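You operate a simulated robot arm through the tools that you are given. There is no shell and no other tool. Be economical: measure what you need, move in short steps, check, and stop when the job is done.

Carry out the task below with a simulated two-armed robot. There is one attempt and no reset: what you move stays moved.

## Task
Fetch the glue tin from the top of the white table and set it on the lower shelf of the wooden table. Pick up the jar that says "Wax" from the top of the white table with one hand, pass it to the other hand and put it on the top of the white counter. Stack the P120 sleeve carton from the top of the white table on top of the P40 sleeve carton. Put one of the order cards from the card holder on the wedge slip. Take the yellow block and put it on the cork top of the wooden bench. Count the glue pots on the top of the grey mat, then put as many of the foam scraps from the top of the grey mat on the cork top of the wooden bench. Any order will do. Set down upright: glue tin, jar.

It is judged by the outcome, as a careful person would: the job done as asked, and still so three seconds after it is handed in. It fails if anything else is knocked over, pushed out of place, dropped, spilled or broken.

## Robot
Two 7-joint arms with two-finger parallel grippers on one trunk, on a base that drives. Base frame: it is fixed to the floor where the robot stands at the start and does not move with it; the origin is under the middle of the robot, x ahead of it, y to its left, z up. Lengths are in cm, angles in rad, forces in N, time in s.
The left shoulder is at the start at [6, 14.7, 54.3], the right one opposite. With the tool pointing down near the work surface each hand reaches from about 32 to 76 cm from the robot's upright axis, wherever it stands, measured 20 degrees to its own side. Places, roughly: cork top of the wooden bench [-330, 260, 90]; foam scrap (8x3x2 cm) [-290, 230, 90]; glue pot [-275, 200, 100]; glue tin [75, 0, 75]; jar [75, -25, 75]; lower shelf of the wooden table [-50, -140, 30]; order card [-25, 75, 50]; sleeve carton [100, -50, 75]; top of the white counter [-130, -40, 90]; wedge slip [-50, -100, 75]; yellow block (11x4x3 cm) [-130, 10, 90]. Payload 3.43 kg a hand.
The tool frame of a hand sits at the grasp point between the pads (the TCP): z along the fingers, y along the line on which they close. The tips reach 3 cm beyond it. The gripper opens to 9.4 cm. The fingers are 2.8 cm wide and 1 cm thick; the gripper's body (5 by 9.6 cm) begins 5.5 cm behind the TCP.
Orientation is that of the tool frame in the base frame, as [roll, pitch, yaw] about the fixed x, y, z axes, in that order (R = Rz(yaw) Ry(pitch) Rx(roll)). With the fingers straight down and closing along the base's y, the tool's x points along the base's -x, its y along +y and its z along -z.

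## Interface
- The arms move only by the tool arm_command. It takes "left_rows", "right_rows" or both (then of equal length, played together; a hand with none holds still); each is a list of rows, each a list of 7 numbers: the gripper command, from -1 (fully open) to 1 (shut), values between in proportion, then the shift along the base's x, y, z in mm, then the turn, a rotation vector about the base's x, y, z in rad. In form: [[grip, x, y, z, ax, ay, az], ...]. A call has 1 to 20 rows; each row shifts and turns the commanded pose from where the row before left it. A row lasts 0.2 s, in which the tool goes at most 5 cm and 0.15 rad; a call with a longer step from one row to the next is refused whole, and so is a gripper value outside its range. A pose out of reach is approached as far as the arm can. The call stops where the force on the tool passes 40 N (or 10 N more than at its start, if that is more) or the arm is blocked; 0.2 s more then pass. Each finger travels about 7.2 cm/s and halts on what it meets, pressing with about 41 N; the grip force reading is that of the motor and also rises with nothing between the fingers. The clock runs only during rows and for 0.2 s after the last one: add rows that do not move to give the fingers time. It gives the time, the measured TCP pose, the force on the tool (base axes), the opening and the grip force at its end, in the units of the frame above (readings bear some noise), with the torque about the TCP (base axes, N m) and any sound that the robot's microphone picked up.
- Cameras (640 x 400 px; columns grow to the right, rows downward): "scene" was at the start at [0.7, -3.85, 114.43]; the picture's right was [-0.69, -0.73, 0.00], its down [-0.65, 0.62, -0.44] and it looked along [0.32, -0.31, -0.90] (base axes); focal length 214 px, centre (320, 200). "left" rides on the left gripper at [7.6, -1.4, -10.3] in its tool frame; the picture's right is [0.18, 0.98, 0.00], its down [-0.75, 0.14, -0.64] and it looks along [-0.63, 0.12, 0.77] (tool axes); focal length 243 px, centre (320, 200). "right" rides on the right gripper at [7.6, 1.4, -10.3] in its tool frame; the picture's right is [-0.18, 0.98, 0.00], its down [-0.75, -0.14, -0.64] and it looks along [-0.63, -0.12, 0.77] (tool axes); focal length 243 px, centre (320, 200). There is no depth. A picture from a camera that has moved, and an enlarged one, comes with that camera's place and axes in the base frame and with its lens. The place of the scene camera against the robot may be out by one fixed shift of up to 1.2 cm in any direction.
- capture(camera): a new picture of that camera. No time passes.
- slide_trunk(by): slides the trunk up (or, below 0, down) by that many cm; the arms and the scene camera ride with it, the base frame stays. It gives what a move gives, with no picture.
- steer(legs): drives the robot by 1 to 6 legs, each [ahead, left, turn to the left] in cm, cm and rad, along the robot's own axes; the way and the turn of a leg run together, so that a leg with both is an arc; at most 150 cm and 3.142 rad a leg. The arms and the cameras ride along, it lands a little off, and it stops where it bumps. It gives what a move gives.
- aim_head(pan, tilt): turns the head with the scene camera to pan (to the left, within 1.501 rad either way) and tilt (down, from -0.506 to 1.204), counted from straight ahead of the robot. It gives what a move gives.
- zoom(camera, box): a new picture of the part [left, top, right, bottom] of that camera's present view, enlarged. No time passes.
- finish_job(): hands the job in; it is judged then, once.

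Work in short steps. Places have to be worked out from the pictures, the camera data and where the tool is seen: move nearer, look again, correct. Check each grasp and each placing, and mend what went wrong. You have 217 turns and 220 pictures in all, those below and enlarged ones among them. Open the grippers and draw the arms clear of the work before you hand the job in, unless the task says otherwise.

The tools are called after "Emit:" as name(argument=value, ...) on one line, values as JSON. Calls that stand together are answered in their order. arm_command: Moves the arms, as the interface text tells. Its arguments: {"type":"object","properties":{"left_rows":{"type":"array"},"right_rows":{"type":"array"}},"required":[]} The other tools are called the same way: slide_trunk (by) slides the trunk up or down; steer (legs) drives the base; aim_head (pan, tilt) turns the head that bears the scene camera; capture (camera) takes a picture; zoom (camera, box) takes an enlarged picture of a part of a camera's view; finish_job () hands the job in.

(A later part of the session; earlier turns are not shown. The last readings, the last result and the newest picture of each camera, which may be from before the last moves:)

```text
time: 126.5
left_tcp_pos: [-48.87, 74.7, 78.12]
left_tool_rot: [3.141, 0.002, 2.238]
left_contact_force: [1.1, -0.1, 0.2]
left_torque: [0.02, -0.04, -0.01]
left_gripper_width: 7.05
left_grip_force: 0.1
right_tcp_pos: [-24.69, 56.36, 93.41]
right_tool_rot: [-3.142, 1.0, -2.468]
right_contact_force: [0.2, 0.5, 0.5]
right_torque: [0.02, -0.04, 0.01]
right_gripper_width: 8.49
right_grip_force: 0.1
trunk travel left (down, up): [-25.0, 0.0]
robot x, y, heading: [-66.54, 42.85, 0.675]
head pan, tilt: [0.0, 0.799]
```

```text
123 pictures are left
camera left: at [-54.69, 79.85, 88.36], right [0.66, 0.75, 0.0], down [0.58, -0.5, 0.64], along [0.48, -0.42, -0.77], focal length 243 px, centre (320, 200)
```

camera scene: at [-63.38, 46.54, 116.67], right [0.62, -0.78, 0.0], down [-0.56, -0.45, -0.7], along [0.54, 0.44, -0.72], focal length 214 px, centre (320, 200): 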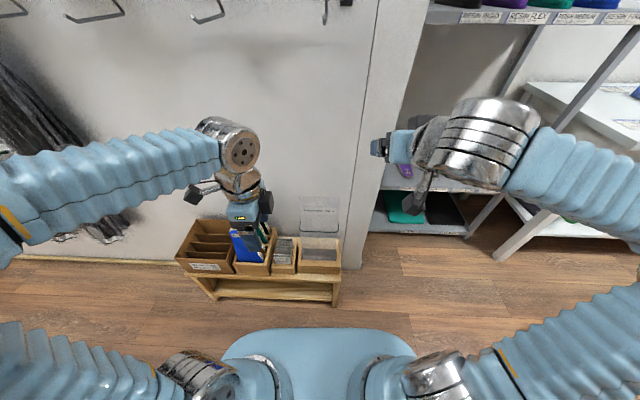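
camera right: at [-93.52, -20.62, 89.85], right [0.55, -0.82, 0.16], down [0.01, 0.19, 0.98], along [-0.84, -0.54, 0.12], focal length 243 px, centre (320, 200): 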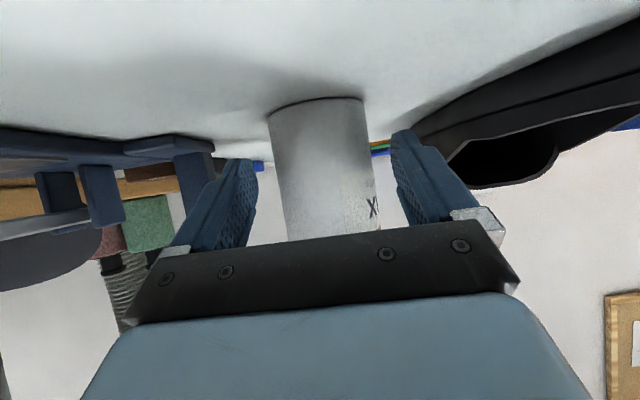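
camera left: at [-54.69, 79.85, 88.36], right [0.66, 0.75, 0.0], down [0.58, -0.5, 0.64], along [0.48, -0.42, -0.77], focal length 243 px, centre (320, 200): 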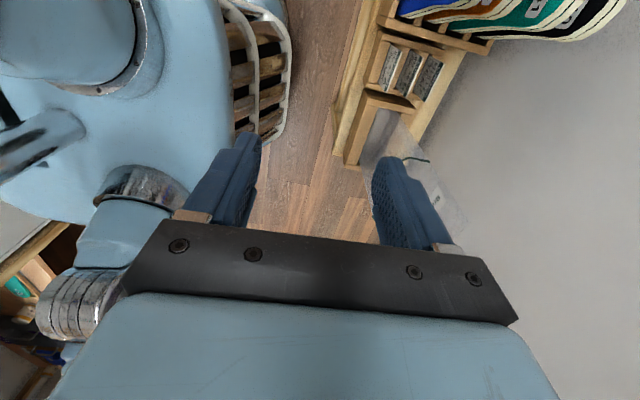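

Emit:
zoom(camera="left", box=[330, 0, 530, 150])

Emit:
zoom(camera="scene", box=[220, 190, 360, 300])

```text
2.67 times, centred on (430, 75) of left
camera zoom: at [-54.69, 79.85, 88.36], right [0.66, 0.75, 0.0], down [0.58, -0.5, 0.64], along [0.48, -0.42, -0.77], focal length 647 px, centre (27, 533)
```

zoom: 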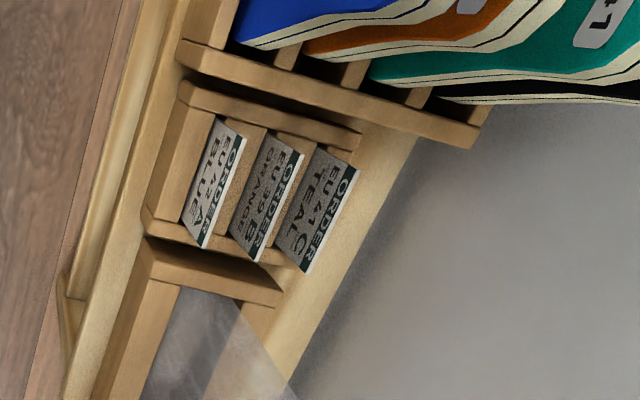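

```text
3.64 times, centred on (290, 245) of scene
camera zoom: at [-63.38, 46.54, 116.67], right [0.62, -0.78, 0.0], down [-0.56, -0.45, -0.7], along [0.54, 0.44, -0.72], focal length 780 px, centre (429, 36)
```

zoom: 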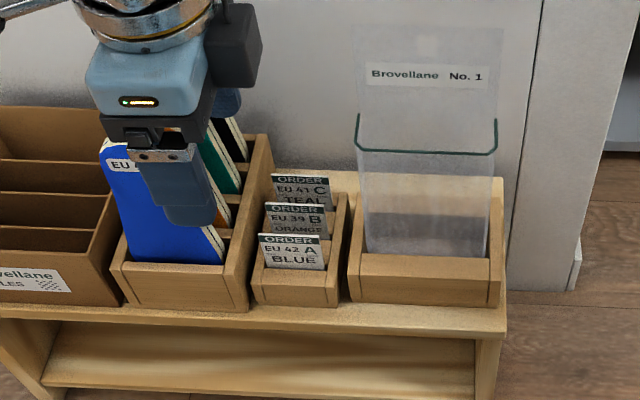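

Card A's top edge centre ≈ (-41.3,82.3,49.3), with B 3.3 cm behind. I set a ~3.2 cm opening and move to 10 cm above it.

Emit:
arm_command(left_rows=[[0.32, 19, 19, -40, 0, 0, 0], [0.32, 19, 19, -40, 0, 0, 0], [0.32, 19, 19, -40, 0, 0, 0], [0.32, 19, 19, -40, 0, 0, 0], [0.32, 0, 0, -20, 0, 0, 0], [0.32, 0, 0, 0, 0, 0, 0]])

Emit:
capture(camera="left")

Emit:
zoom(camera="scene", box=[220, 170, 360, 300])

```text
time: 127.9
left_tcp_pos: [-41.35, 82.26, 60.12]
left_tool_rot: [-3.14, 0.002, 2.241]
left_contact_force: [-0.2, 1.1, 0.4]
left_torque: [-0.03, 0.01, -0.02]
left_gripper_width: 3.2
left_grip_force: 0.1
right_tcp_pos: [-24.61, 56.42, 93.51]
right_tool_rot: [-3.141, 1.0, -2.467]
right_contact_force: [0.2, -0.4, 0.4]
right_torque: [0.01, -0.03, 0.0]
right_gripper_width: 8.47
right_grip_force: 0.0
trunk travel left (down, up): [-25.0, 0.0]
robot x, y, heading: [-66.27, 42.75, 0.674]
head pan, tilt: [0.0, 0.799]
```

```text
120 pictures are left
camera left: at [-47.19, 87.34, 70.32], right [0.66, 0.75, 0.0], down [0.58, -0.5, 0.64], along [0.48, -0.42, -0.77], focal length 243 px, centre (320, 200)
```

left: 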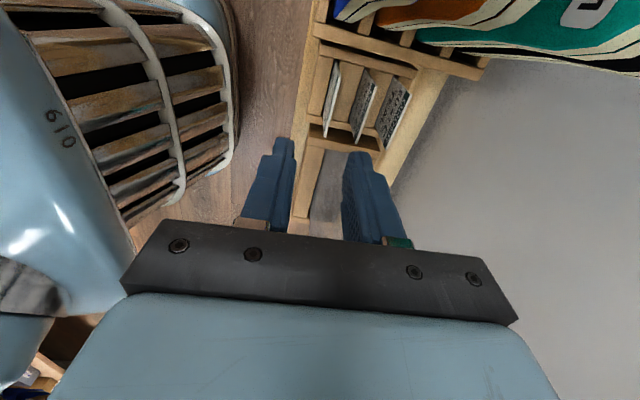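

```text
3.08 times, centred on (290, 235) of scene
camera zoom: at [-63.38, 46.55, 116.67], right [0.62, -0.78, 0.0], down [-0.56, -0.45, -0.7], along [0.54, 0.44, -0.72], focal length 660 px, centre (412, 92)
```

zoom: 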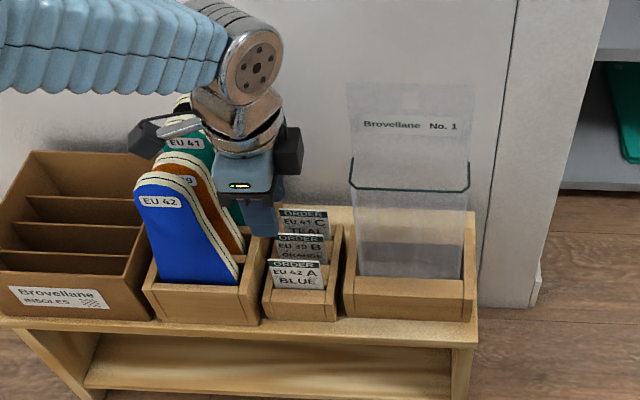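

Intersecting the two wrist views puts card A's top at (-39.6,82.8,43). I lean the tool 0.15 rad away from the insoles, correct, and lower to z=50.

Emit:
arm_command(left_rows=[[0.32, 17, 5, 0, 0.118, 0.093, 0], [0.32, 0, 0, -40, 0, 0, 0], [0.32, 0, 0, -40, 0, 0, 0], [0.32, 0, 0, -20, 0, 0, 0], [0.32, 0, 0, 0, 0, 0, 0]])

Emit:
capture(camera="left")

Emit:
zoom(camera="scene", box=[220, 190, 360, 300])

```text
time: 129.1
left_tcp_pos: [-39.72, 82.89, 50.16]
left_tool_rot: [-3.141, -0.148, 2.24]
left_contact_force: [0.0, -1.1, -0.9]
left_torque: [0.0, -0.01, -0.01]
left_gripper_width: 3.18
left_grip_force: 0.1
right_tcp_pos: [-24.61, 56.27, 93.54]
right_tool_rot: [3.14, 1.001, -2.469]
right_contact_force: [-0.3, -0.4, 0.7]
right_torque: [-0.01, 0.02, -0.02]
right_gripper_width: 8.46
right_grip_force: 0.1
trunk travel left (down, up): [-25.0, 0.0]
robot x, y, heading: [-66.03, 42.52, 0.678]
head pan, tilt: [0.0, 0.799]
```

```text
118 pictures are left
camera left: at [-44.51, 86.62, 61.38], right [0.66, 0.75, 0.03], down [0.63, -0.57, 0.52], along [0.41, -0.33, -0.85], focal length 243 px, centre (320, 200)
```

left: 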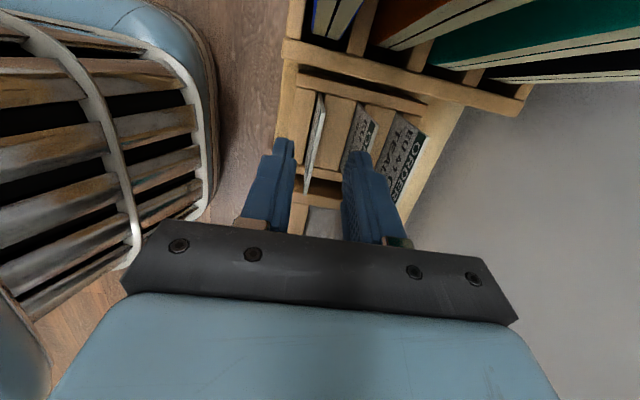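

```text
3.64 times, centred on (290, 245) of scene
camera zoom: at [-63.37, 46.55, 116.67], right [0.62, -0.78, 0.0], down [-0.56, -0.45, -0.7], along [0.54, 0.44, -0.72], focal length 780 px, centre (429, 36)
```

zoom: 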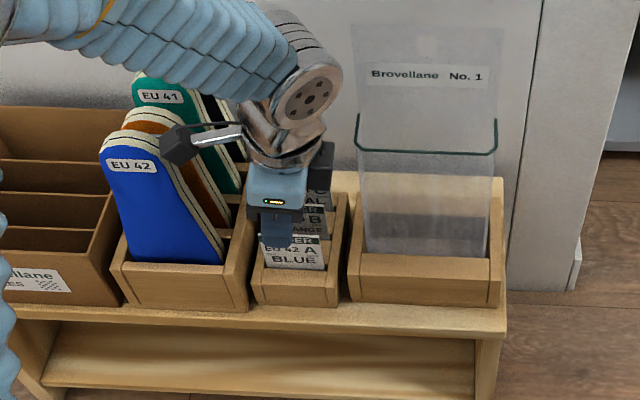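

Card A lies between the fingers. I descend slowly to z=42.

Emit:
arm_command(left_rows=[[0.32, 0, -1, -25, 0, 0, 0], [0.32, -1, 0, -25, 0, 0, 0], [0.32, 0, 0, -20, 0, 0, 0], [0.32, 0, 0, -10, 0, 0, 0], [0.32, 0, 0, 0, 0, 0, 0]])

Emit:
capture(camera="left")

Emit:
zoom(camera="scene", box=[220, 190, 360, 300])

```text
time: 130.4
left_tcp_pos: [-39.64, 82.87, 42.46]
left_tool_rot: [3.14, -0.149, 2.241]
left_contact_force: [-8.9, -5.2, 30.8]
left_torque: [-0.54, 0.31, -0.11]
left_gripper_width: 3.2
left_grip_force: 0.2
right_tcp_pos: [-24.76, 56.2, 93.65]
right_tool_rot: [3.139, 1.004, -2.469]
right_contact_force: [-0.1, -0.3, -0.2]
right_torque: [-0.02, 0.0, 0.02]
right_gripper_width: 8.45
right_grip_force: 0.0
trunk travel left (down, up): [-25.0, 0.0]
robot x, y, heading: [-66.51, 42.78, 0.674]
head pan, tilt: [0.0, 0.799]
stopped in row 5 (left hand): the force on the tool passed its limit at 42 N (the readings are from after the stop); the commanded pose is now the measured one
```

```text
116 pictures are left
camera left: at [-44.58, 86.5, 53.62], right [0.66, 0.75, 0.03], down [0.63, -0.57, 0.52], along [0.41, -0.32, -0.85], focal length 243 px, centre (320, 200)
```

left: 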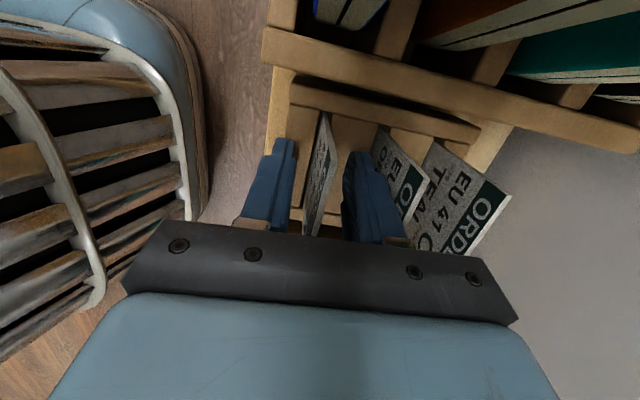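

```text
3.64 times, centred on (290, 245) of scene
camera zoom: at [-63.52, 46.38, 116.7], right [0.62, -0.78, 0.0], down [-0.56, -0.45, -0.7], along [0.55, 0.44, -0.72], focal length 780 px, centre (429, 36)
```

zoom: 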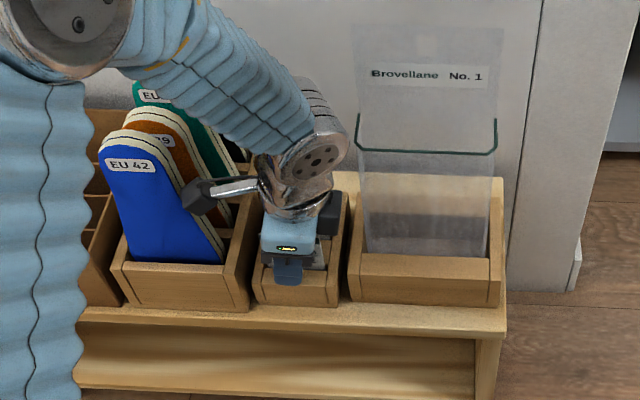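

The fingertips touched the holder's wood; the card is between them. I rise 4 mm and close.

Emit:
arm_command(left_rows=[[0.32, 0, 0, 5, 0, 0, 0], [0.32, 0, 0, 0, 0, 0, 0], [0.6, 0, 0, 0, 0, 0, 0], [1, 0, 0, 0, 0, 0, 0], [1, 0, 0, 0, 0, 0, 0], [1, 0, 0, 0, 0, 0, 0]])

Emit:
capture(camera="left")

```text
time: 131.8
left_tcp_pos: [-39.72, 82.86, 42.53]
left_tool_rot: [3.14, -0.148, 2.239]
left_contact_force: [-1.0, 0.8, 0.0]
left_torque: [-0.02, 0.01, -0.05]
left_gripper_width: 0.38
left_grip_force: 38.1
right_tcp_pos: [-24.67, 56.41, 93.44]
right_tool_rot: [-3.141, 1.0, -2.468]
right_contact_force: [0.1, -0.1, 0.7]
right_torque: [0.02, 0.02, 0.01]
right_gripper_width: 8.45
right_grip_force: 0.0
trunk travel left (down, up): [-25.0, 0.0]
robot x, y, heading: [-66.79, 42.65, 0.677]
head pan, tilt: [0.0, 0.799]
```

```text
114 pictures are left
camera left: at [-44.53, 86.58, 53.91], right [0.66, 0.75, 0.03], down [0.63, -0.57, 0.52], along [0.41, -0.33, -0.85], focal length 243 px, centre (320, 200)
```

left: 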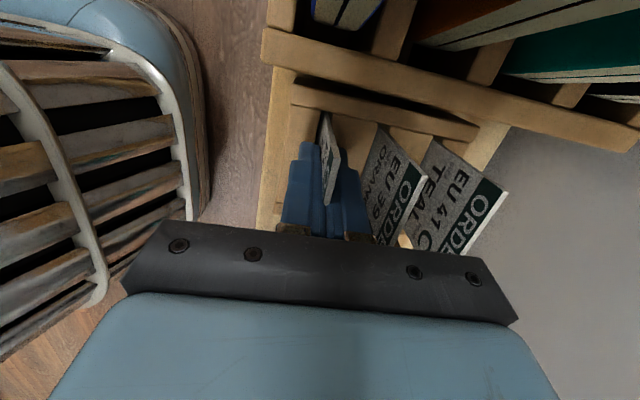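

Card A is pinched (0.38 cm). I lift straight up.

Emit:
arm_command(left_rows=[[1, 0, 0, 20, 0, 0, 0], [1, 0, 0, 30, 0, 0, 0], [1, 0, 0, 40, 0, 0, 0], [1, 0, 0, 40, 0, 0, 0], [1, 0, 0, 40, 0, 0, 0], [1, 0, 0, 0, 0, 0, 0]])

Emit:
capture(camera="left")

Emit:
zoom(camera="scene", box=[210, 150, 370, 290])

```text
time: 133.2
left_tcp_pos: [-39.68, 82.79, 59.6]
left_tool_rot: [-3.141, -0.149, 2.239]
left_contact_force: [0.2, 0.4, -0.7]
left_torque: [0.02, 0.0, 0.0]
left_gripper_width: 0.41
left_grip_force: 38.3
right_tcp_pos: [-24.67, 56.52, 93.4]
right_tool_rot: [3.141, 1.001, -2.467]
right_contact_force: [-0.4, -0.7, -0.4]
right_torque: [-0.01, 0.02, -0.03]
right_gripper_width: 8.48
right_grip_force: 0.1
trunk travel left (down, up): [-25.0, 0.0]
robot x, y, heading: [-66.6, 42.58, 0.675]
head pan, tilt: [0.0, 0.799]
```

```text
113 pictures are left
camera left: at [-44.53, 86.61, 70.87], right [0.66, 0.75, 0.03], down [0.63, -0.57, 0.52], along [0.41, -0.33, -0.85], focal length 243 px, centre (320, 200)
```

left: 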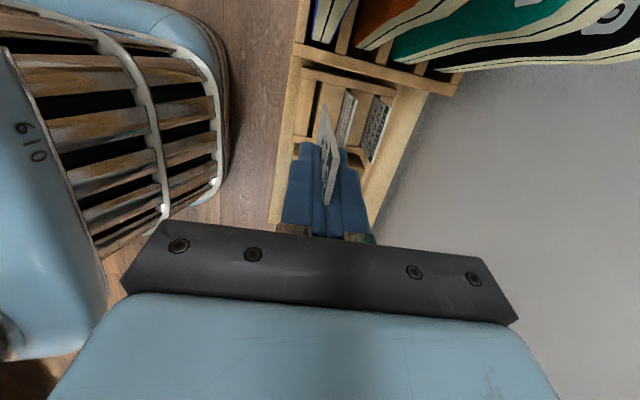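

```text
2.86 times, centred on (290, 220) of scene
camera zoom: at [-63.39, 46.53, 116.67], right [0.62, -0.78, 0.0], down [-0.56, -0.45, -0.7], along [0.54, 0.44, -0.72], focal length 613 px, centre (406, 143)
```

zoom: 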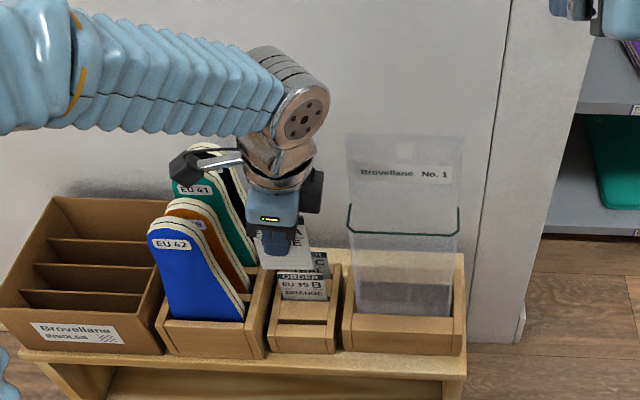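

Card A is out cleanly. I raise it to carry height, back off a little, turn around and drive left to the slip.

Emit:
arm_command(left_rows=[[1, 0, 0, 45, 0, 0, 0], [1, 0, 0, 45, 0, 0, 0], [1, -10, -8, 45, 0, 0, 0], [1, -20, -16, 45, 0, 0, 0], [1, -20, -16, 45, 0, 0, 0], [1, -20, -16, 45, 0, 0, 0], [1, -10, -8, 45, 0, 0, 0], [1, 0, 0, 30, 0, 0, 0], [1, 0, 0, 0, 0, 0, 0]])

Emit:
steer(legs=[[-8, 0, 0], [0, 0, 3.13], [0, 80, 0]])

Emit:
aim_head(pan=0.2, tilt=0.8)

Emit:
capture(camera="scene")

```text
refused: row 4 steps farther than a row can; nothing moved
```

```text
time: 139.8
left_tcp_pos: [-116.03, 17.05, 59.58]
left_tool_rot: [3.129, -0.133, -1.43]
left_contact_force: [-0.6, 0.6, 0.0]
left_torque: [-0.03, 0.01, -0.04]
left_gripper_width: 0.32
left_grip_force: 38.9
right_tcp_pos: [-115.83, 46.68, 93.41]
right_tool_rot: [-3.14, 1.001, 0.163]
right_contact_force: [-1.0, -0.4, 0.8]
right_torque: [-0.02, 0.02, -0.02]
right_gripper_width: 8.46
right_grip_force: 0.0
trunk travel left (down, up): [-25.0, 0.0]
robot x, y, heading: [-72.88, 38.12, -2.974]
head pan, tilt: [0.0, 0.799]
stopped in leg 2: the force on the tool passed its limit at 83 N (the readings are from after the stop); the commanded pose is now the measured one
```

```text
time: 140.6
left_tcp_pos: [-116.0, 16.93, 59.72]
left_tool_rot: [3.13, -0.131, -1.43]
left_contact_force: [-0.8, 0.8, 0.9]
left_torque: [-0.09, -0.02, -0.03]
left_gripper_width: 0.38
left_grip_force: 38.2
right_tcp_pos: [-115.97, 46.66, 93.56]
right_tool_rot: [-3.141, 1.002, 0.165]
right_contact_force: [0.0, 0.3, 0.1]
right_torque: [0.02, 0.02, 0.02]
right_gripper_width: 8.44
right_grip_force: 0.1
trunk travel left (down, up): [-25.0, 0.0]
robot x, y, heading: [-72.94, 38.08, -2.978]
head pan, tilt: [0.201, 0.799]
```

```text
111 pictures are left
camera scene: at [-78.21, 35.98, 116.67], right [-0.36, 0.93, 0.0], down [0.67, 0.26, -0.7], along [-0.65, -0.25, -0.72], focal length 214 px, centre (320, 200)
```

scene: 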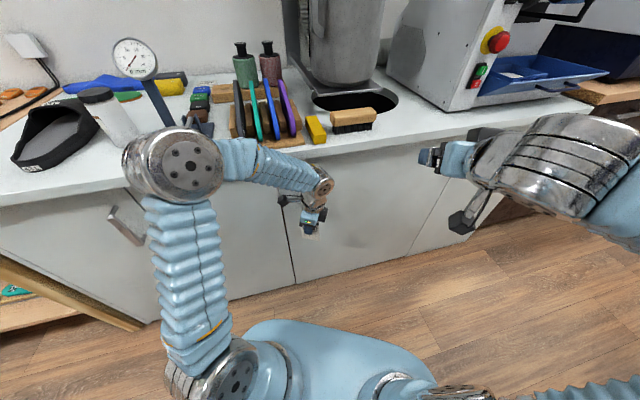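

The arm move was refused but the base turned anyway, and the low left hand bumped the counter's door front. I check the card and the surroundings before moving on.

Emit:
capture(camera="left")

Emit:
zoom(camera="scene", box=[200, 80, 440, 260])

```text
110 pictures are left
camera left: at [-113.63, 11.01, 70.79], right [-0.95, -0.32, 0.04], down [-0.25, 0.81, 0.54], along [-0.2, 0.5, -0.84], focal length 243 px, centre (320, 200)
```

left: 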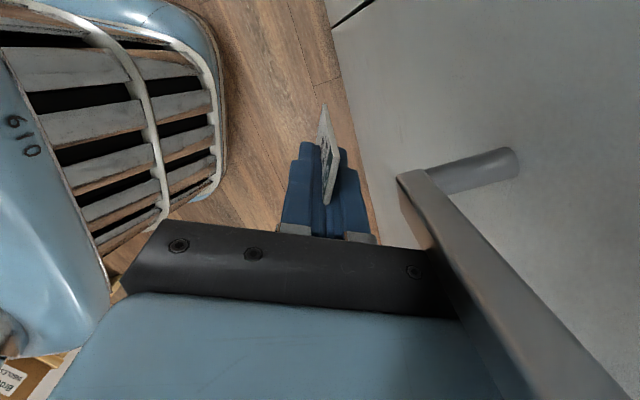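

```text
2.22 times, centred on (320, 170) of scene
camera zoom: at [-78.21, 35.98, 116.67], right [-0.36, 0.93, 0.0], down [0.67, 0.26, -0.7], along [-0.65, -0.25, -0.72], focal length 477 px, centre (320, 267)
```

zoom: 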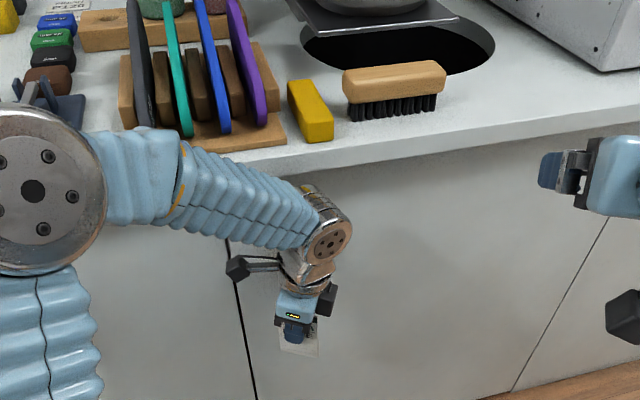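

Card still held; the gripper only met a door handle. I back away, then raise the left hand with smaller steps.

Emit:
steer(legs=[[-14, 0, 0]])

Emit:
arm_command(left_rows=[[1, 0, 0, 45, 0, 0, 0], [1, 0, 0, 45, 0, 0, 0], [1, 15, 3, 40, 0, 0, 0], [1, 20, 3, 40, 0, 0, 0], [1, 20, 3, 40, 0, 0, 0], [1, 20, 3, 40, 0, 0, 0], [1, 15, 2, 40, 0, 0, 0], [1, 0, 0, 40, 0, 0, 0], [1, 0, 0, 30, 0, 0, 0], [1, 0, 0, 0, 0, 0, 0]])

Emit:
aim_head(pan=0, tilt=0.8)

Emit:
capture(camera="scene")

```text
time: 141.9
left_tcp_pos: [-102.12, 19.25, 59.63]
left_tool_rot: [3.13, -0.133, -1.428]
left_contact_force: [-0.9, -0.5, -0.1]
left_torque: [-0.02, -0.01, 0.01]
left_gripper_width: 0.36
left_grip_force: 37.9
right_tcp_pos: [-102.02, 48.87, 93.33]
right_tool_rot: [3.14, 1.002, 0.166]
right_contact_force: [-1.0, -0.1, 0.2]
right_torque: [0.03, 0.02, 0.01]
right_gripper_width: 8.46
right_grip_force: 0.2
trunk travel left (down, up): [-25.0, 0.0]
robot x, y, heading: [-58.46, 40.52, -2.976]
head pan, tilt: [0.201, 0.799]
```

```text
time: 144.1
left_tcp_pos: [-92.99, 20.75, 95.59]
left_tool_rot: [3.129, -0.133, -1.428]
left_contact_force: [1.0, 1.1, 0.8]
left_torque: [0.0, 0.01, 0.01]
left_gripper_width: 0.36
left_grip_force: 37.9
right_tcp_pos: [-101.96, 48.83, 93.44]
right_tool_rot: [3.142, 1.002, 0.165]
right_contact_force: [0.0, 0.6, -0.2]
right_torque: [-0.02, -0.01, 0.01]
right_gripper_width: 8.45
right_grip_force: 0.0
trunk travel left (down, up): [-25.0, 0.0]
robot x, y, heading: [-58.61, 40.47, -2.973]
head pan, tilt: [0.201, 0.799]
```

```text
time: 144.8
left_tcp_pos: [-92.89, 20.64, 95.63]
left_tool_rot: [3.129, -0.131, -1.429]
left_contact_force: [0.2, 0.1, 0.2]
left_torque: [0.01, 0.02, -0.03]
left_gripper_width: 0.35
left_grip_force: 37.9
right_tcp_pos: [-101.96, 48.88, 93.42]
right_tool_rot: [-3.141, 1.003, 0.165]
right_contact_force: [0.6, -0.9, -0.3]
right_torque: [-0.01, -0.02, -0.02]
right_gripper_width: 8.46
right_grip_force: 0.0
trunk travel left (down, up): [-25.0, 0.0]
robot x, y, heading: [-58.88, 40.11, -2.979]
head pan, tilt: [0.0, 0.799]
```

```text
108 pictures are left
camera scene: at [-64.69, 39.86, 116.67], right [-0.17, 0.99, 0.0], down [0.71, 0.12, -0.7], along [-0.69, -0.12, -0.72], focal length 214 px, centre (320, 200)
```

scene: 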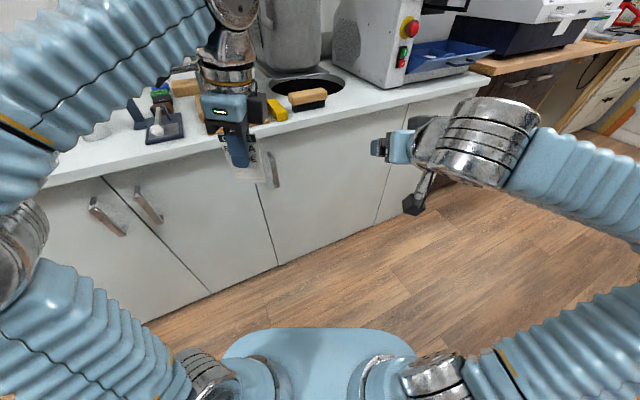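

Now turn to face the tables and drive left toward the slip.

Emit:
steer(legs=[[0, 0, 0.523], [0, 92, 0], [12, 0, 0]])

Emit:
aim_head(pan=0.1, tilt=0.75)

Emit:
capture(camera="scene")

Emit:
zoom(camera="scene", box=[240, 60, 480, 240])

```text
time: 152.0
left_tcp_pos: [-28.81, -72.62, 95.62]
left_tool_rot: [3.13, -0.133, -0.901]
left_contact_force: [-0.5, 0.3, 0.0]
left_torque: [-0.02, 0.03, 0.02]
left_gripper_width: 0.38
left_grip_force: 38.4
right_tcp_pos: [-50.87, -52.7, 93.48]
right_tool_rot: [3.141, 1.003, 0.694]
right_contact_force: [-0.2, 0.2, -0.5]
right_torque: [-0.03, 0.0, -0.01]
right_gripper_width: 8.46
right_grip_force: 0.0
trunk travel left (down, up): [-25.0, 0.0]
robot x, y, heading: [-9.54, -38.61, -2.444]
head pan, tilt: [0.0, 0.799]
```

```text
time: 152.7
left_tcp_pos: [-28.82, -72.58, 95.57]
left_tool_rot: [3.129, -0.133, -0.902]
left_contact_force: [0.4, 0.7, 0.3]
left_torque: [0.01, 0.0, 0.0]
left_gripper_width: 0.36
left_grip_force: 38.5
right_tcp_pos: [-50.79, -52.73, 93.51]
right_tool_rot: [-3.141, 1.0, 0.694]
right_contact_force: [0.0, 0.7, 0.1]
right_torque: [0.0, 0.01, 0.01]
right_gripper_width: 8.45
right_grip_force: 0.1
trunk travel left (down, up): [-25.0, 0.0]
robot x, y, heading: [-9.3, -38.31, -2.45]
head pan, tilt: [0.099, 0.75]
```

```text
107 pictures are left
camera scene: at [-13.63, -42.04, 117.07], right [-0.71, 0.7, 0.0], down [0.48, 0.49, -0.73], along [-0.51, -0.52, -0.68], focal length 214 px, centre (320, 200)
```

scene: 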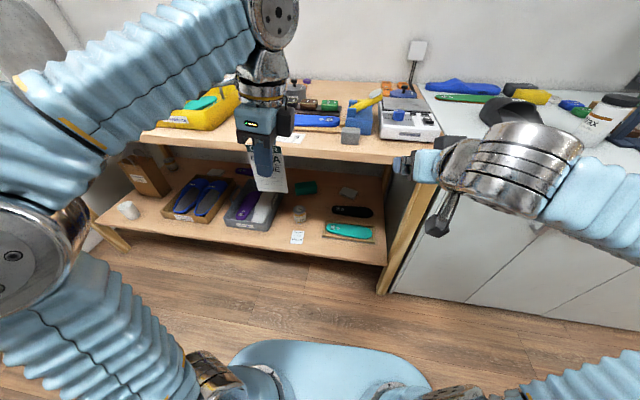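

```text
2.22 times, centred on (360, 150) of scene
camera zoom: at [-13.63, -42.04, 117.07], right [-0.71, 0.7, 0.0], down [0.48, 0.49, -0.73], along [-0.51, -0.52, -0.68], focal length 477 px, centre (231, 311)
```

zoom: 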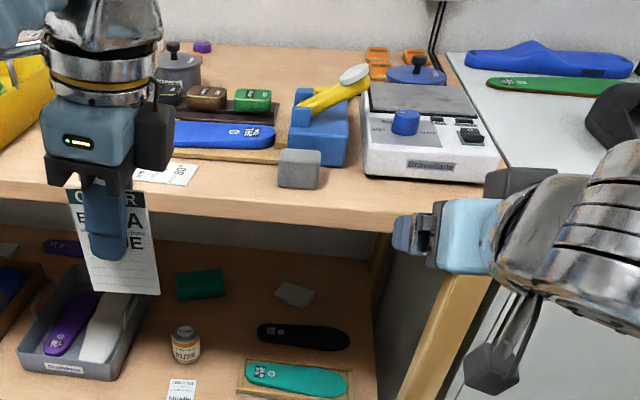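

Emit:
zoom(camera="scene", box=[270, 115, 350, 165])

Emit:
capture(camera="left")

Emit:
capture(camera="right")

```text
8.00 times, centred on (310, 140) of scene
camera zoom: at [-13.63, -42.04, 117.07], right [-0.71, 0.7, 0.0], down [0.48, 0.49, -0.73], along [-0.51, -0.52, -0.68], focal length 1716 px, centre (400, 680)
```

zoom: 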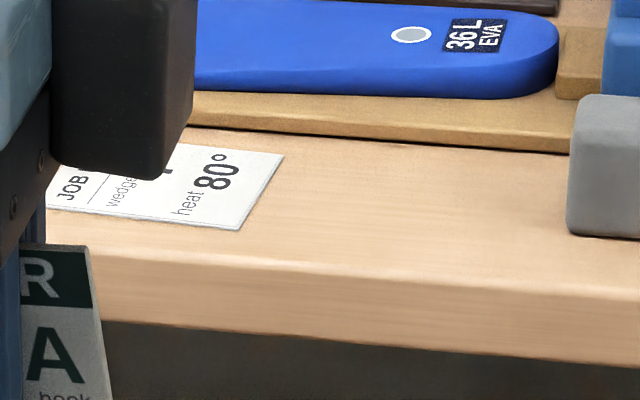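

```text
104 pictures are left
camera left: at [-23.81, -76.6, 106.76], right [-0.66, -0.75, 0.04], down [-0.62, 0.57, 0.54], along [-0.43, 0.33, -0.84], focal length 243 px, centre (320, 200)
```

left: 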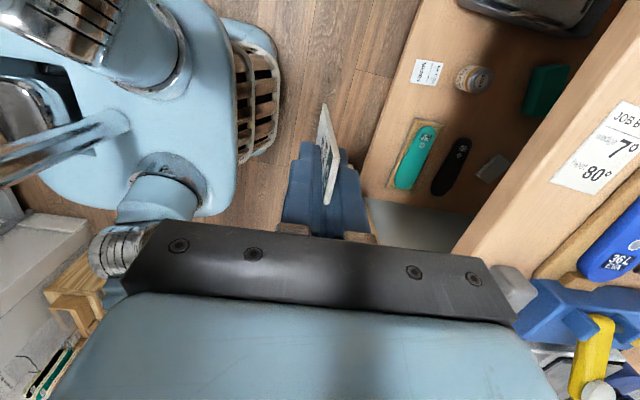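

```text
103 pictures are left
camera right: at [-40.17, -45.73, 92.67], right [0.55, -0.82, 0.15], down [0.01, 0.19, 0.98], along [-0.83, -0.54, 0.12], focal length 243 px, centre (320, 200)
```

right: 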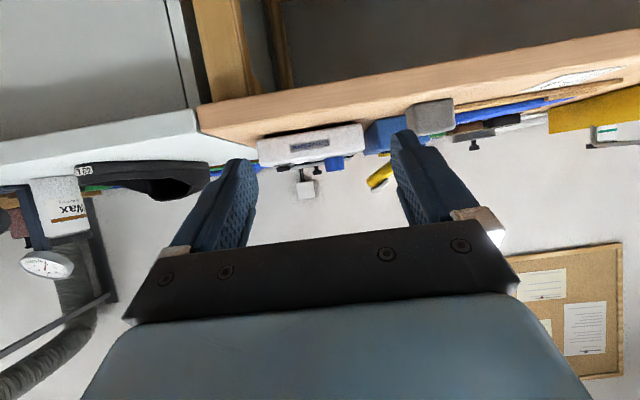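

The slip reads "JOB B… wedge 7° heat 80°": it's the wedge slip. I reorient the left hand so the card will lie along the slip: un-lean, yaw +1.586, then tilt so the fingers point right-down.

Emit:
arm_command(left_rows=[[1, 0, 0, 0, 0.11, 0.09, 0], [1, 0, 0, 0, 0, 0, 0.144], [1, 0, 0, 0, 0, 0, 0.144], [1, 0, 0, 0, 0, 0, 0.144], [1, 0, 0, 0, 0, 0, 0.144], [1, 0, 0, 0, 0, 0, 0.144], [1, 0, 0, 0, 0, 0, 0.144], [1, 0, 0, 0, 0, 0, 0.144], [1, 0, 0, 0, 0, 0, 0.144], [1, 0, 0, 0, 0, 0, 0.144], [1, 0, 0, 0, 0, 0, 0.144], [1, 0, 0, 0, 0, 0, 0.144], [1, 0, 0, 0, 0, 0, 0]])

Emit:
arm_command(left_rows=[[1, 0, 0, 0, 0.106, 0.088, 0], [1, 0, 0, 0, 0.106, 0.088, 0], [1, 0, 0, 0, 0.106, 0.088, 0], [1, 0, 0, 0, 0.106, 0.088, 0], [1, 0, 0, 0, 0.106, 0.088, 0], [1, 0, 0, 0, 0.106, 0.088, 0], [1, 0, 0, 0, 0.106, 0.088, 0], [1, 0, 0, 0, 0.106, 0.088, 0], [1, 0, 0, 0, 0, 0, 0]])

Emit:
capture(camera="scene")

Emit:
capture(camera="left")

```text
time: 155.4
left_tcp_pos: [-28.94, -72.65, 95.55]
left_tool_rot: [3.126, 0.009, 0.684]
left_contact_force: [0.6, -0.4, -1.2]
left_torque: [0.0, 0.03, 0.0]
left_gripper_width: 0.39
left_grip_force: 38.3
right_tcp_pos: [-50.8, -52.75, 93.49]
right_tool_rot: [3.141, 1.002, 0.693]
right_contact_force: [0.3, 0.4, 0.1]
right_torque: [0.05, 0.04, 0.01]
right_gripper_width: 8.48
right_grip_force: 0.0
trunk travel left (down, up): [-25.0, 0.0]
robot x, y, heading: [-9.43, -38.42, -2.45]
head pan, tilt: [0.099, 0.75]
```

```text
time: 157.4
left_tcp_pos: [-28.96, -72.67, 95.54]
left_tool_rot: [-2.055, 0.013, 0.697]
left_contact_force: [-1.0, 0.9, -0.9]
left_torque: [-0.01, 0.0, 0.01]
left_gripper_width: 0.37
left_grip_force: 38.0
right_tcp_pos: [-50.89, -52.68, 93.43]
right_tool_rot: [-3.141, 1.002, 0.695]
right_contact_force: [0.2, -0.2, 0.3]
right_torque: [-0.01, -0.01, -0.01]
right_gripper_width: 8.46
right_grip_force: 0.2
trunk travel left (down, up): [-25.0, 0.0]
robot x, y, heading: [-9.29, -38.46, -2.449]
head pan, tilt: [0.099, 0.75]
```

```text
102 pictures are left
camera scene: at [-13.62, -42.04, 117.07], right [-0.71, 0.7, 0.0], down [0.48, 0.49, -0.73], along [-0.51, -0.52, -0.68], focal length 214 px, centre (320, 200)
```

scene: 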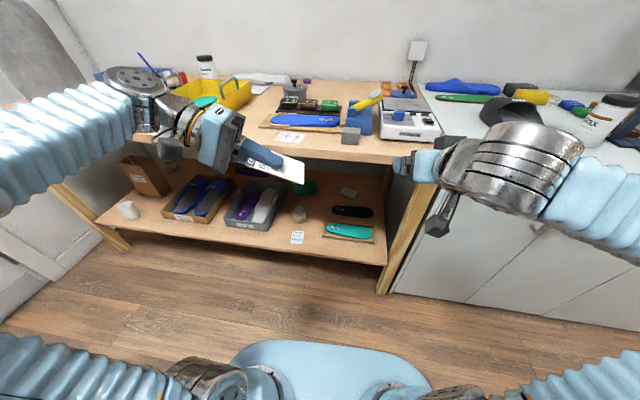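

```text
101 pictures are left
camera left: at [-17.55, -74.24, 101.5], right [0.42, -0.24, -0.87], down [-0.17, -0.97, 0.18], along [-0.89, 0.07, -0.45], focal length 243 px, centre (320, 200)
```

left: 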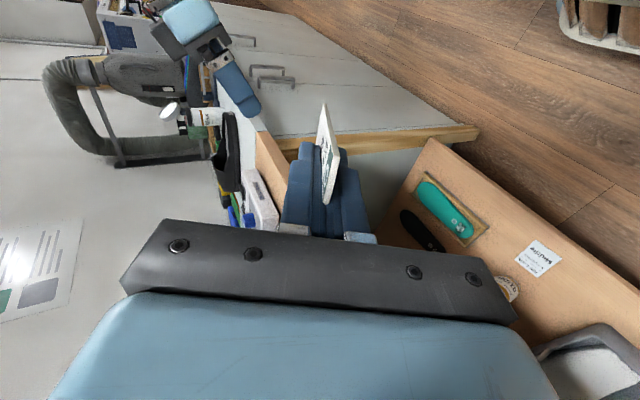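

The card lies well oriented; its free end is ≈8.6 cm from the TCP. Drive to the table.

Emit:
steer(legs=[[18, 12, 0]])

Emit:
capture(camera="scene")

Emit:
zoom(camera="scene", box=[230, 90, 410, 200])

Emit:
capture(camera="left")

```text
time: 159.1
left_tcp_pos: [-35.11, -93.3, 95.64]
left_tool_rot: [-2.056, 0.013, 0.695]
left_contact_force: [0.9, -0.4, 0.8]
left_torque: [-0.03, -0.01, -0.03]
left_gripper_width: 0.37
left_grip_force: 38.1
right_tcp_pos: [-57.15, -73.58, 93.45]
right_tool_rot: [3.141, 1.001, 0.692]
right_contact_force: [0.5, 0.1, -0.3]
right_torque: [0.03, -0.02, 0.01]
right_gripper_width: 8.49
right_grip_force: 0.1
trunk travel left (down, up): [-25.0, 0.0]
robot x, y, heading: [-15.55, -59.26, -2.447]
head pan, tilt: [0.099, 0.75]
```

```text
100 pictures are left
camera scene: at [-19.83, -62.79, 117.07], right [-0.71, 0.7, 0.0], down [0.48, 0.49, -0.73], along [-0.51, -0.52, -0.68], focal length 214 px, centre (320, 200)
```

scene: 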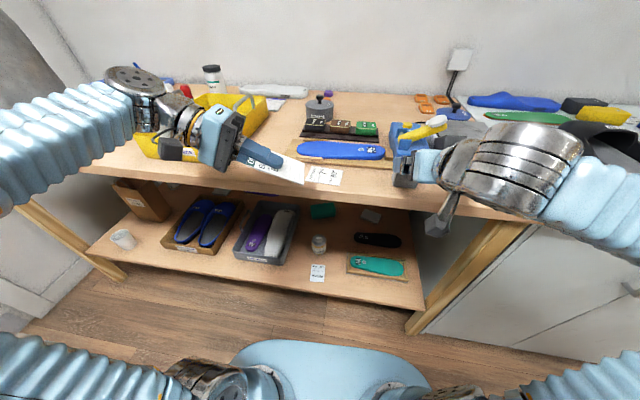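

```text
3.56 times, centred on (320, 145) of scene
camera zoom: at [-19.83, -62.79, 117.07], right [-0.71, 0.7, 0.0], down [0.48, 0.49, -0.73], along [-0.51, -0.52, -0.68], focal length 763 px, centre (320, 396)
```

zoom: 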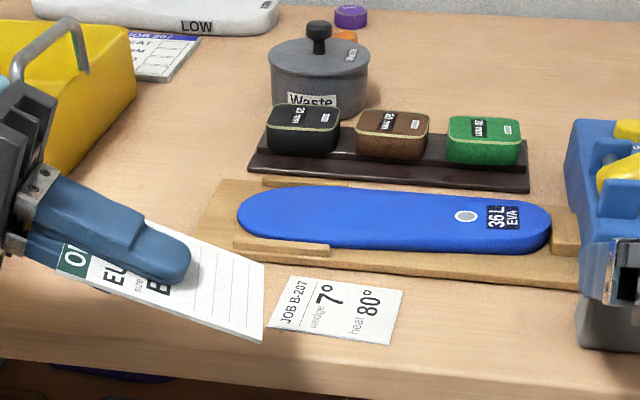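

```text
98 pictures are left
camera left: at [-23.76, -94.97, 101.52], right [0.43, -0.24, -0.87], down [-0.17, -0.97, 0.18], along [-0.89, 0.07, -0.45], focal length 243 px, centre (320, 200)
```

left: 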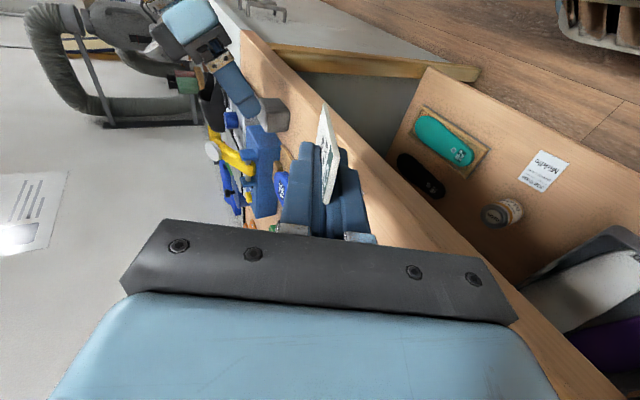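

I move the right hand back for safety and bring the card over the slip.

Emit:
arm_command(left_rows=[[1, -30, 0, 0, 0, 0, 0], [1, -30, 0, 0, 0, 0, 0], [1, -30, 1, 0, 0, 0, 0], [1, -30, 1, 0, 0, 0, 0], [1, 0, 0, 0, 0, 0, 0]], right_rows=[[-0.8, 20, 16, 0, 0, 0, 0], [-0.8, 20, 16, 0, 0, 0, 0], [-0.8, 20, 16, 0, 0, 0, 0], [-0.8, 20, 16, 0, 0, 0, 0], [-0.8, 0, 0, 0, 0, 0, 0]])

Emit:
zoom(camera="scene", box=[230, 90, 410, 200])

Emit:
capture(camera="left")

```text
time: 160.3
left_tcp_pos: [-47.18, -93.2, 95.55]
left_tool_rot: [-2.057, 0.014, 0.696]
left_contact_force: [-0.8, 0.0, -0.1]
left_torque: [-0.01, 0.0, 0.02]
left_gripper_width: 0.37
left_grip_force: 38.4
right_tcp_pos: [-49.01, -67.5, 93.42]
right_tool_rot: [-3.14, 1.001, 0.691]
right_contact_force: [-0.1, 0.5, -0.4]
right_torque: [-0.01, 0.01, 0.0]
right_gripper_width: 8.48
right_grip_force: 0.0
right hand out of reach, approached as far as the arm can: row 4
trunk travel left (down, up): [-25.0, 0.0]
robot x, y, heading: [-15.55, -59.15, -2.445]
head pan, tilt: [0.099, 0.75]
```

```text
3.56 times, centred on (320, 145) of scene
camera zoom: at [-19.84, -62.81, 117.07], right [-0.71, 0.7, 0.0], down [0.48, 0.49, -0.73], along [-0.51, -0.52, -0.68], focal length 763 px, centre (320, 396)
```

zoom: 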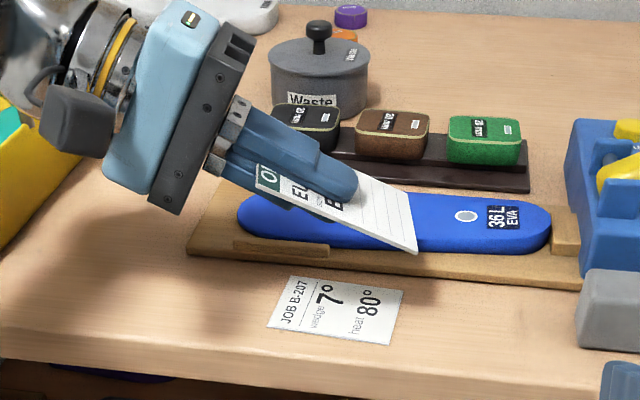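

```text
96 pictures are left
camera left: at [-35.83, -94.78, 101.48], right [0.43, -0.24, -0.87], down [-0.17, -0.97, 0.18], along [-0.89, 0.07, -0.45], focal length 243 px, centre (320, 200)
```

left: 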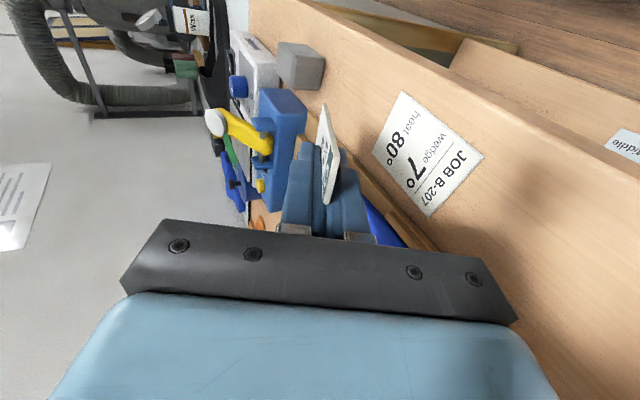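

By the hand's own camera the slip centre is ≈(-48.6,-91.8), so the card end is already right above its goal. I lower 4.5 cm and look.

Emit:
arm_command(left_rows=[[1, 2, -5, -15, 0, 0, 0], [1, 0, 0, -15, 0, 0, 0], [1, 0, 0, -15, 0, 0, 0], [1, 0, 0, 0, 0, 0, 0]])

Emit:
zoom(camera="scene", box=[230, 90, 410, 200])

Emit:
capture(camera="left")

```text
time: 161.3
left_tcp_pos: [-46.9, -93.61, 91.07]
left_tool_rot: [-2.056, 0.015, 0.696]
left_contact_force: [0.0, 1.1, 0.4]
left_torque: [0.01, 0.01, -0.02]
left_gripper_width: 0.37
left_grip_force: 37.9
right_tcp_pos: [-49.07, -67.51, 93.45]
right_tool_rot: [-3.139, 1.002, 0.694]
right_contact_force: [-0.6, 0.1, 0.1]
right_torque: [0.0, 0.01, 0.02]
right_gripper_width: 8.47
right_grip_force: 0.1
trunk travel left (down, up): [-25.0, 0.0]
robot x, y, heading: [-15.56, -59.28, -2.452]
head pan, tilt: [0.099, 0.75]
```

```text
3.56 times, centred on (320, 145) of scene
camera zoom: at [-19.84, -62.81, 117.07], right [-0.71, 0.7, 0.0], down [0.48, 0.49, -0.73], along [-0.51, -0.52, -0.68], focal length 763 px, centre (320, 396)
```

zoom: 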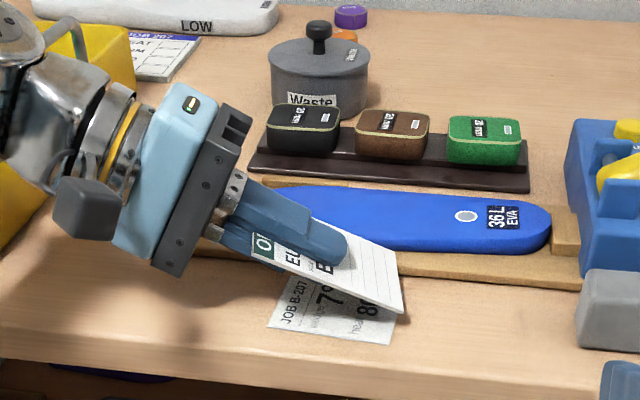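

```text
94 pictures are left
camera left: at [-35.59, -95.27, 97.01], right [0.43, -0.24, -0.87], down [-0.17, -0.97, 0.18], along [-0.89, 0.07, -0.45], focal length 243 px, centre (320, 200)
```

left: 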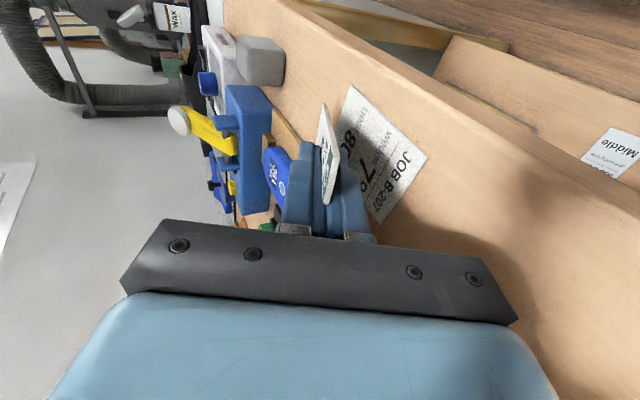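

Good alignment. I lower gently until the card end touches.

Emit:
arm_command(left_rows=[[1, 0, 0, -6, 0, 0, 0], [1, 0, 0, -6, 0, 0, 0], [1, 0, 0, -3, 0, 0, 0], [1, 0, 0, 0, 0, 0, 0]])

Emit:
zoom(camera="scene", box=[270, 115, 370, 190])

```text
time: 162.3
left_tcp_pos: [-46.9, -93.7, 89.6]
left_tool_rot: [-2.054, 0.015, 0.696]
left_contact_force: [0.6, -1.0, 3.8]
left_torque: [0.18, 0.12, 0.03]
left_gripper_width: 0.39
left_grip_force: 38.4
right_tcp_pos: [-48.99, -67.56, 93.38]
right_tool_rot: [-3.141, 1.001, 0.694]
right_contact_force: [0.0, 0.2, -0.3]
right_torque: [-0.01, 0.01, 0.02]
right_gripper_width: 8.48
right_grip_force: 0.0
trunk travel left (down, up): [-25.0, 0.0]
robot x, y, heading: [-15.38, -59.16, -2.447]
head pan, tilt: [0.099, 0.75]
```

```text
5.33 times, centred on (320, 152) of scene
camera zoom: at [-19.82, -62.8, 117.07], right [-0.71, 0.7, 0.0], down [0.48, 0.49, -0.73], along [-0.51, -0.52, -0.68], focal length 1144 px, centre (320, 453)
```

zoom: 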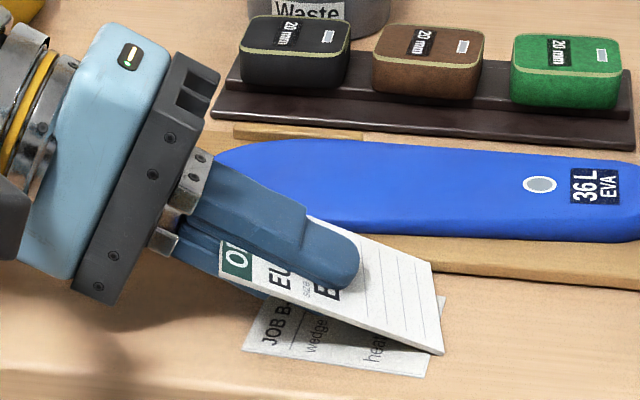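

It touches (4 N), but ~1.3 cm too far back. I lift 6 mm, shift 1.3 cm toward me and 1 cm right, and lower again.

Emit:
arm_command(left_rows=[[1, 0, 0, 7, 0, 0, 0], [1, 4, 16, 0, 0, 0, 0], [1, 0, 0, -4, 0, 0, 0], [1, 0, 0, -3, 0, 0, 0], [1, 0, 0, 0, 0, 0, 0]])

Emit:
zoom(camera="scene", box=[270, 115, 370, 190])

```text
time: 163.5
left_tcp_pos: [-46.48, -92.14, 89.57]
left_tool_rot: [-2.054, 0.012, 0.696]
left_contact_force: [-0.3, 0.1, 2.7]
left_torque: [0.18, 0.08, 0.0]
left_gripper_width: 0.38
left_grip_force: 38.1
right_tcp_pos: [-48.93, -67.52, 93.39]
right_tool_rot: [-3.139, 1.001, 0.692]
right_contact_force: [0.5, 0.3, -0.5]
right_torque: [0.0, 0.03, 0.02]
right_gripper_width: 8.46
right_grip_force: 0.1
trunk travel left (down, up): [-25.0, 0.0]
robot x, y, heading: [-15.18, -59.3, -2.448]
head pan, tilt: [0.099, 0.75]
```

```text
5.33 times, centred on (320, 152) of scene
camera zoom: at [-19.82, -62.8, 117.07], right [-0.71, 0.7, 0.0], down [0.48, 0.49, -0.73], along [-0.51, -0.52, -0.68], focal length 1144 px, centre (320, 453)
```

zoom: 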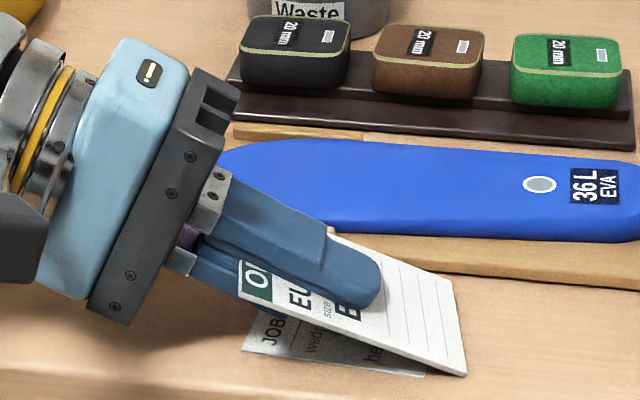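

Now the card covers the slip. I open partially so it settles onto the slip.

Emit:
arm_command(left_rows=[[0.7, 0, 0, 0, 0, 0, 0], [0.4, 0, 0, 0, 0, 0, 0], [0.4, 0, 0, 0, 0, 0, 0], [0.4, 0, 0, 0, 0, 0, 0]])

Emit:
zoom(camera="scene", box=[270, 115, 370, 190])

```text
time: 164.5
left_tcp_pos: [-46.57, -92.18, 89.65]
left_tool_rot: [-2.056, 0.013, 0.698]
left_contact_force: [0.4, 0.2, 1.0]
left_torque: [0.05, 0.02, -0.01]
left_gripper_width: 2.74
left_grip_force: 0.0
right_tcp_pos: [-49.0, -67.43, 93.38]
right_tool_rot: [-3.141, 1.001, 0.693]
right_contact_force: [0.0, 0.6, -0.1]
right_torque: [0.01, -0.02, 0.01]
right_gripper_width: 8.44
right_grip_force: 0.2
trunk travel left (down, up): [-25.0, 0.0]
robot x, y, heading: [-15.86, -59.14, -2.448]
head pan, tilt: [0.099, 0.75]
```

```text
5.33 times, centred on (320, 152) of scene
camera zoom: at [-19.83, -62.8, 117.07], right [-0.71, 0.7, 0.0], down [0.48, 0.49, -0.73], along [-0.51, -0.52, -0.68], focal length 1144 px, centre (320, 453)
```

zoom: 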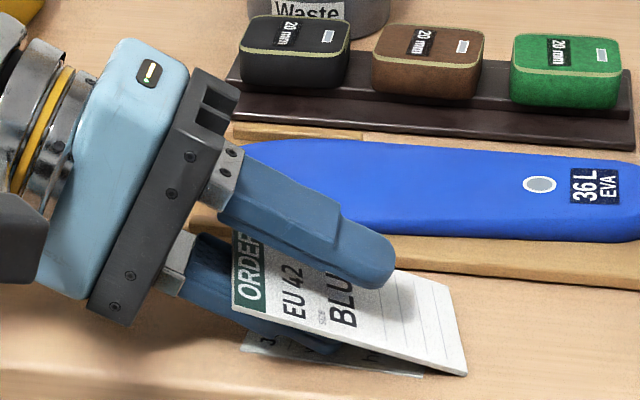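

The card rests on the lower finger. I pull the hand out quickly along its axis.

Emit:
arm_command(left_rows=[[0.4, 27, -33, 21, 0, 0, 0], [0.4, 27, -33, 21, 0, 0, 0], [0.4, 0, 0, 0, 0, 0, 0]])

Emit:
zoom(camera="scene", box=[230, 90, 410, 200])

```text
time: 165.3
left_tcp_pos: [-41.0, -98.71, 93.7]
left_tool_rot: [-2.056, 0.013, 0.695]
left_contact_force: [0.0, -0.1, 0.3]
left_torque: [0.0, 0.0, 0.0]
left_gripper_width: 2.86
left_grip_force: 0.1
right_tcp_pos: [-49.1, -67.5, 93.37]
right_tool_rot: [-3.14, 1.001, 0.696]
right_contact_force: [-0.2, 0.3, 0.1]
right_torque: [-0.01, 0.02, 0.0]
right_gripper_width: 8.47
right_grip_force: 0.1
trunk travel left (down, up): [-25.0, 0.0]
robot x, y, heading: [-15.12, -59.35, -2.445]
head pan, tilt: [0.099, 0.75]
```

```text
3.56 times, centred on (320, 145) of scene
camera zoom: at [-19.83, -62.81, 117.07], right [-0.71, 0.7, 0.0], down [0.48, 0.49, -0.73], along [-0.51, -0.52, -0.68], focal length 763 px, centre (320, 396)
```

zoom: 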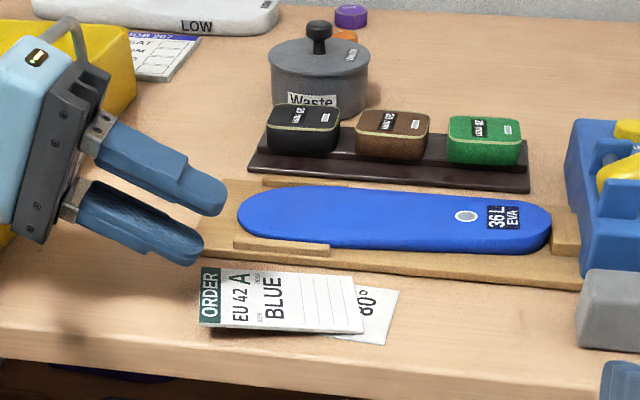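

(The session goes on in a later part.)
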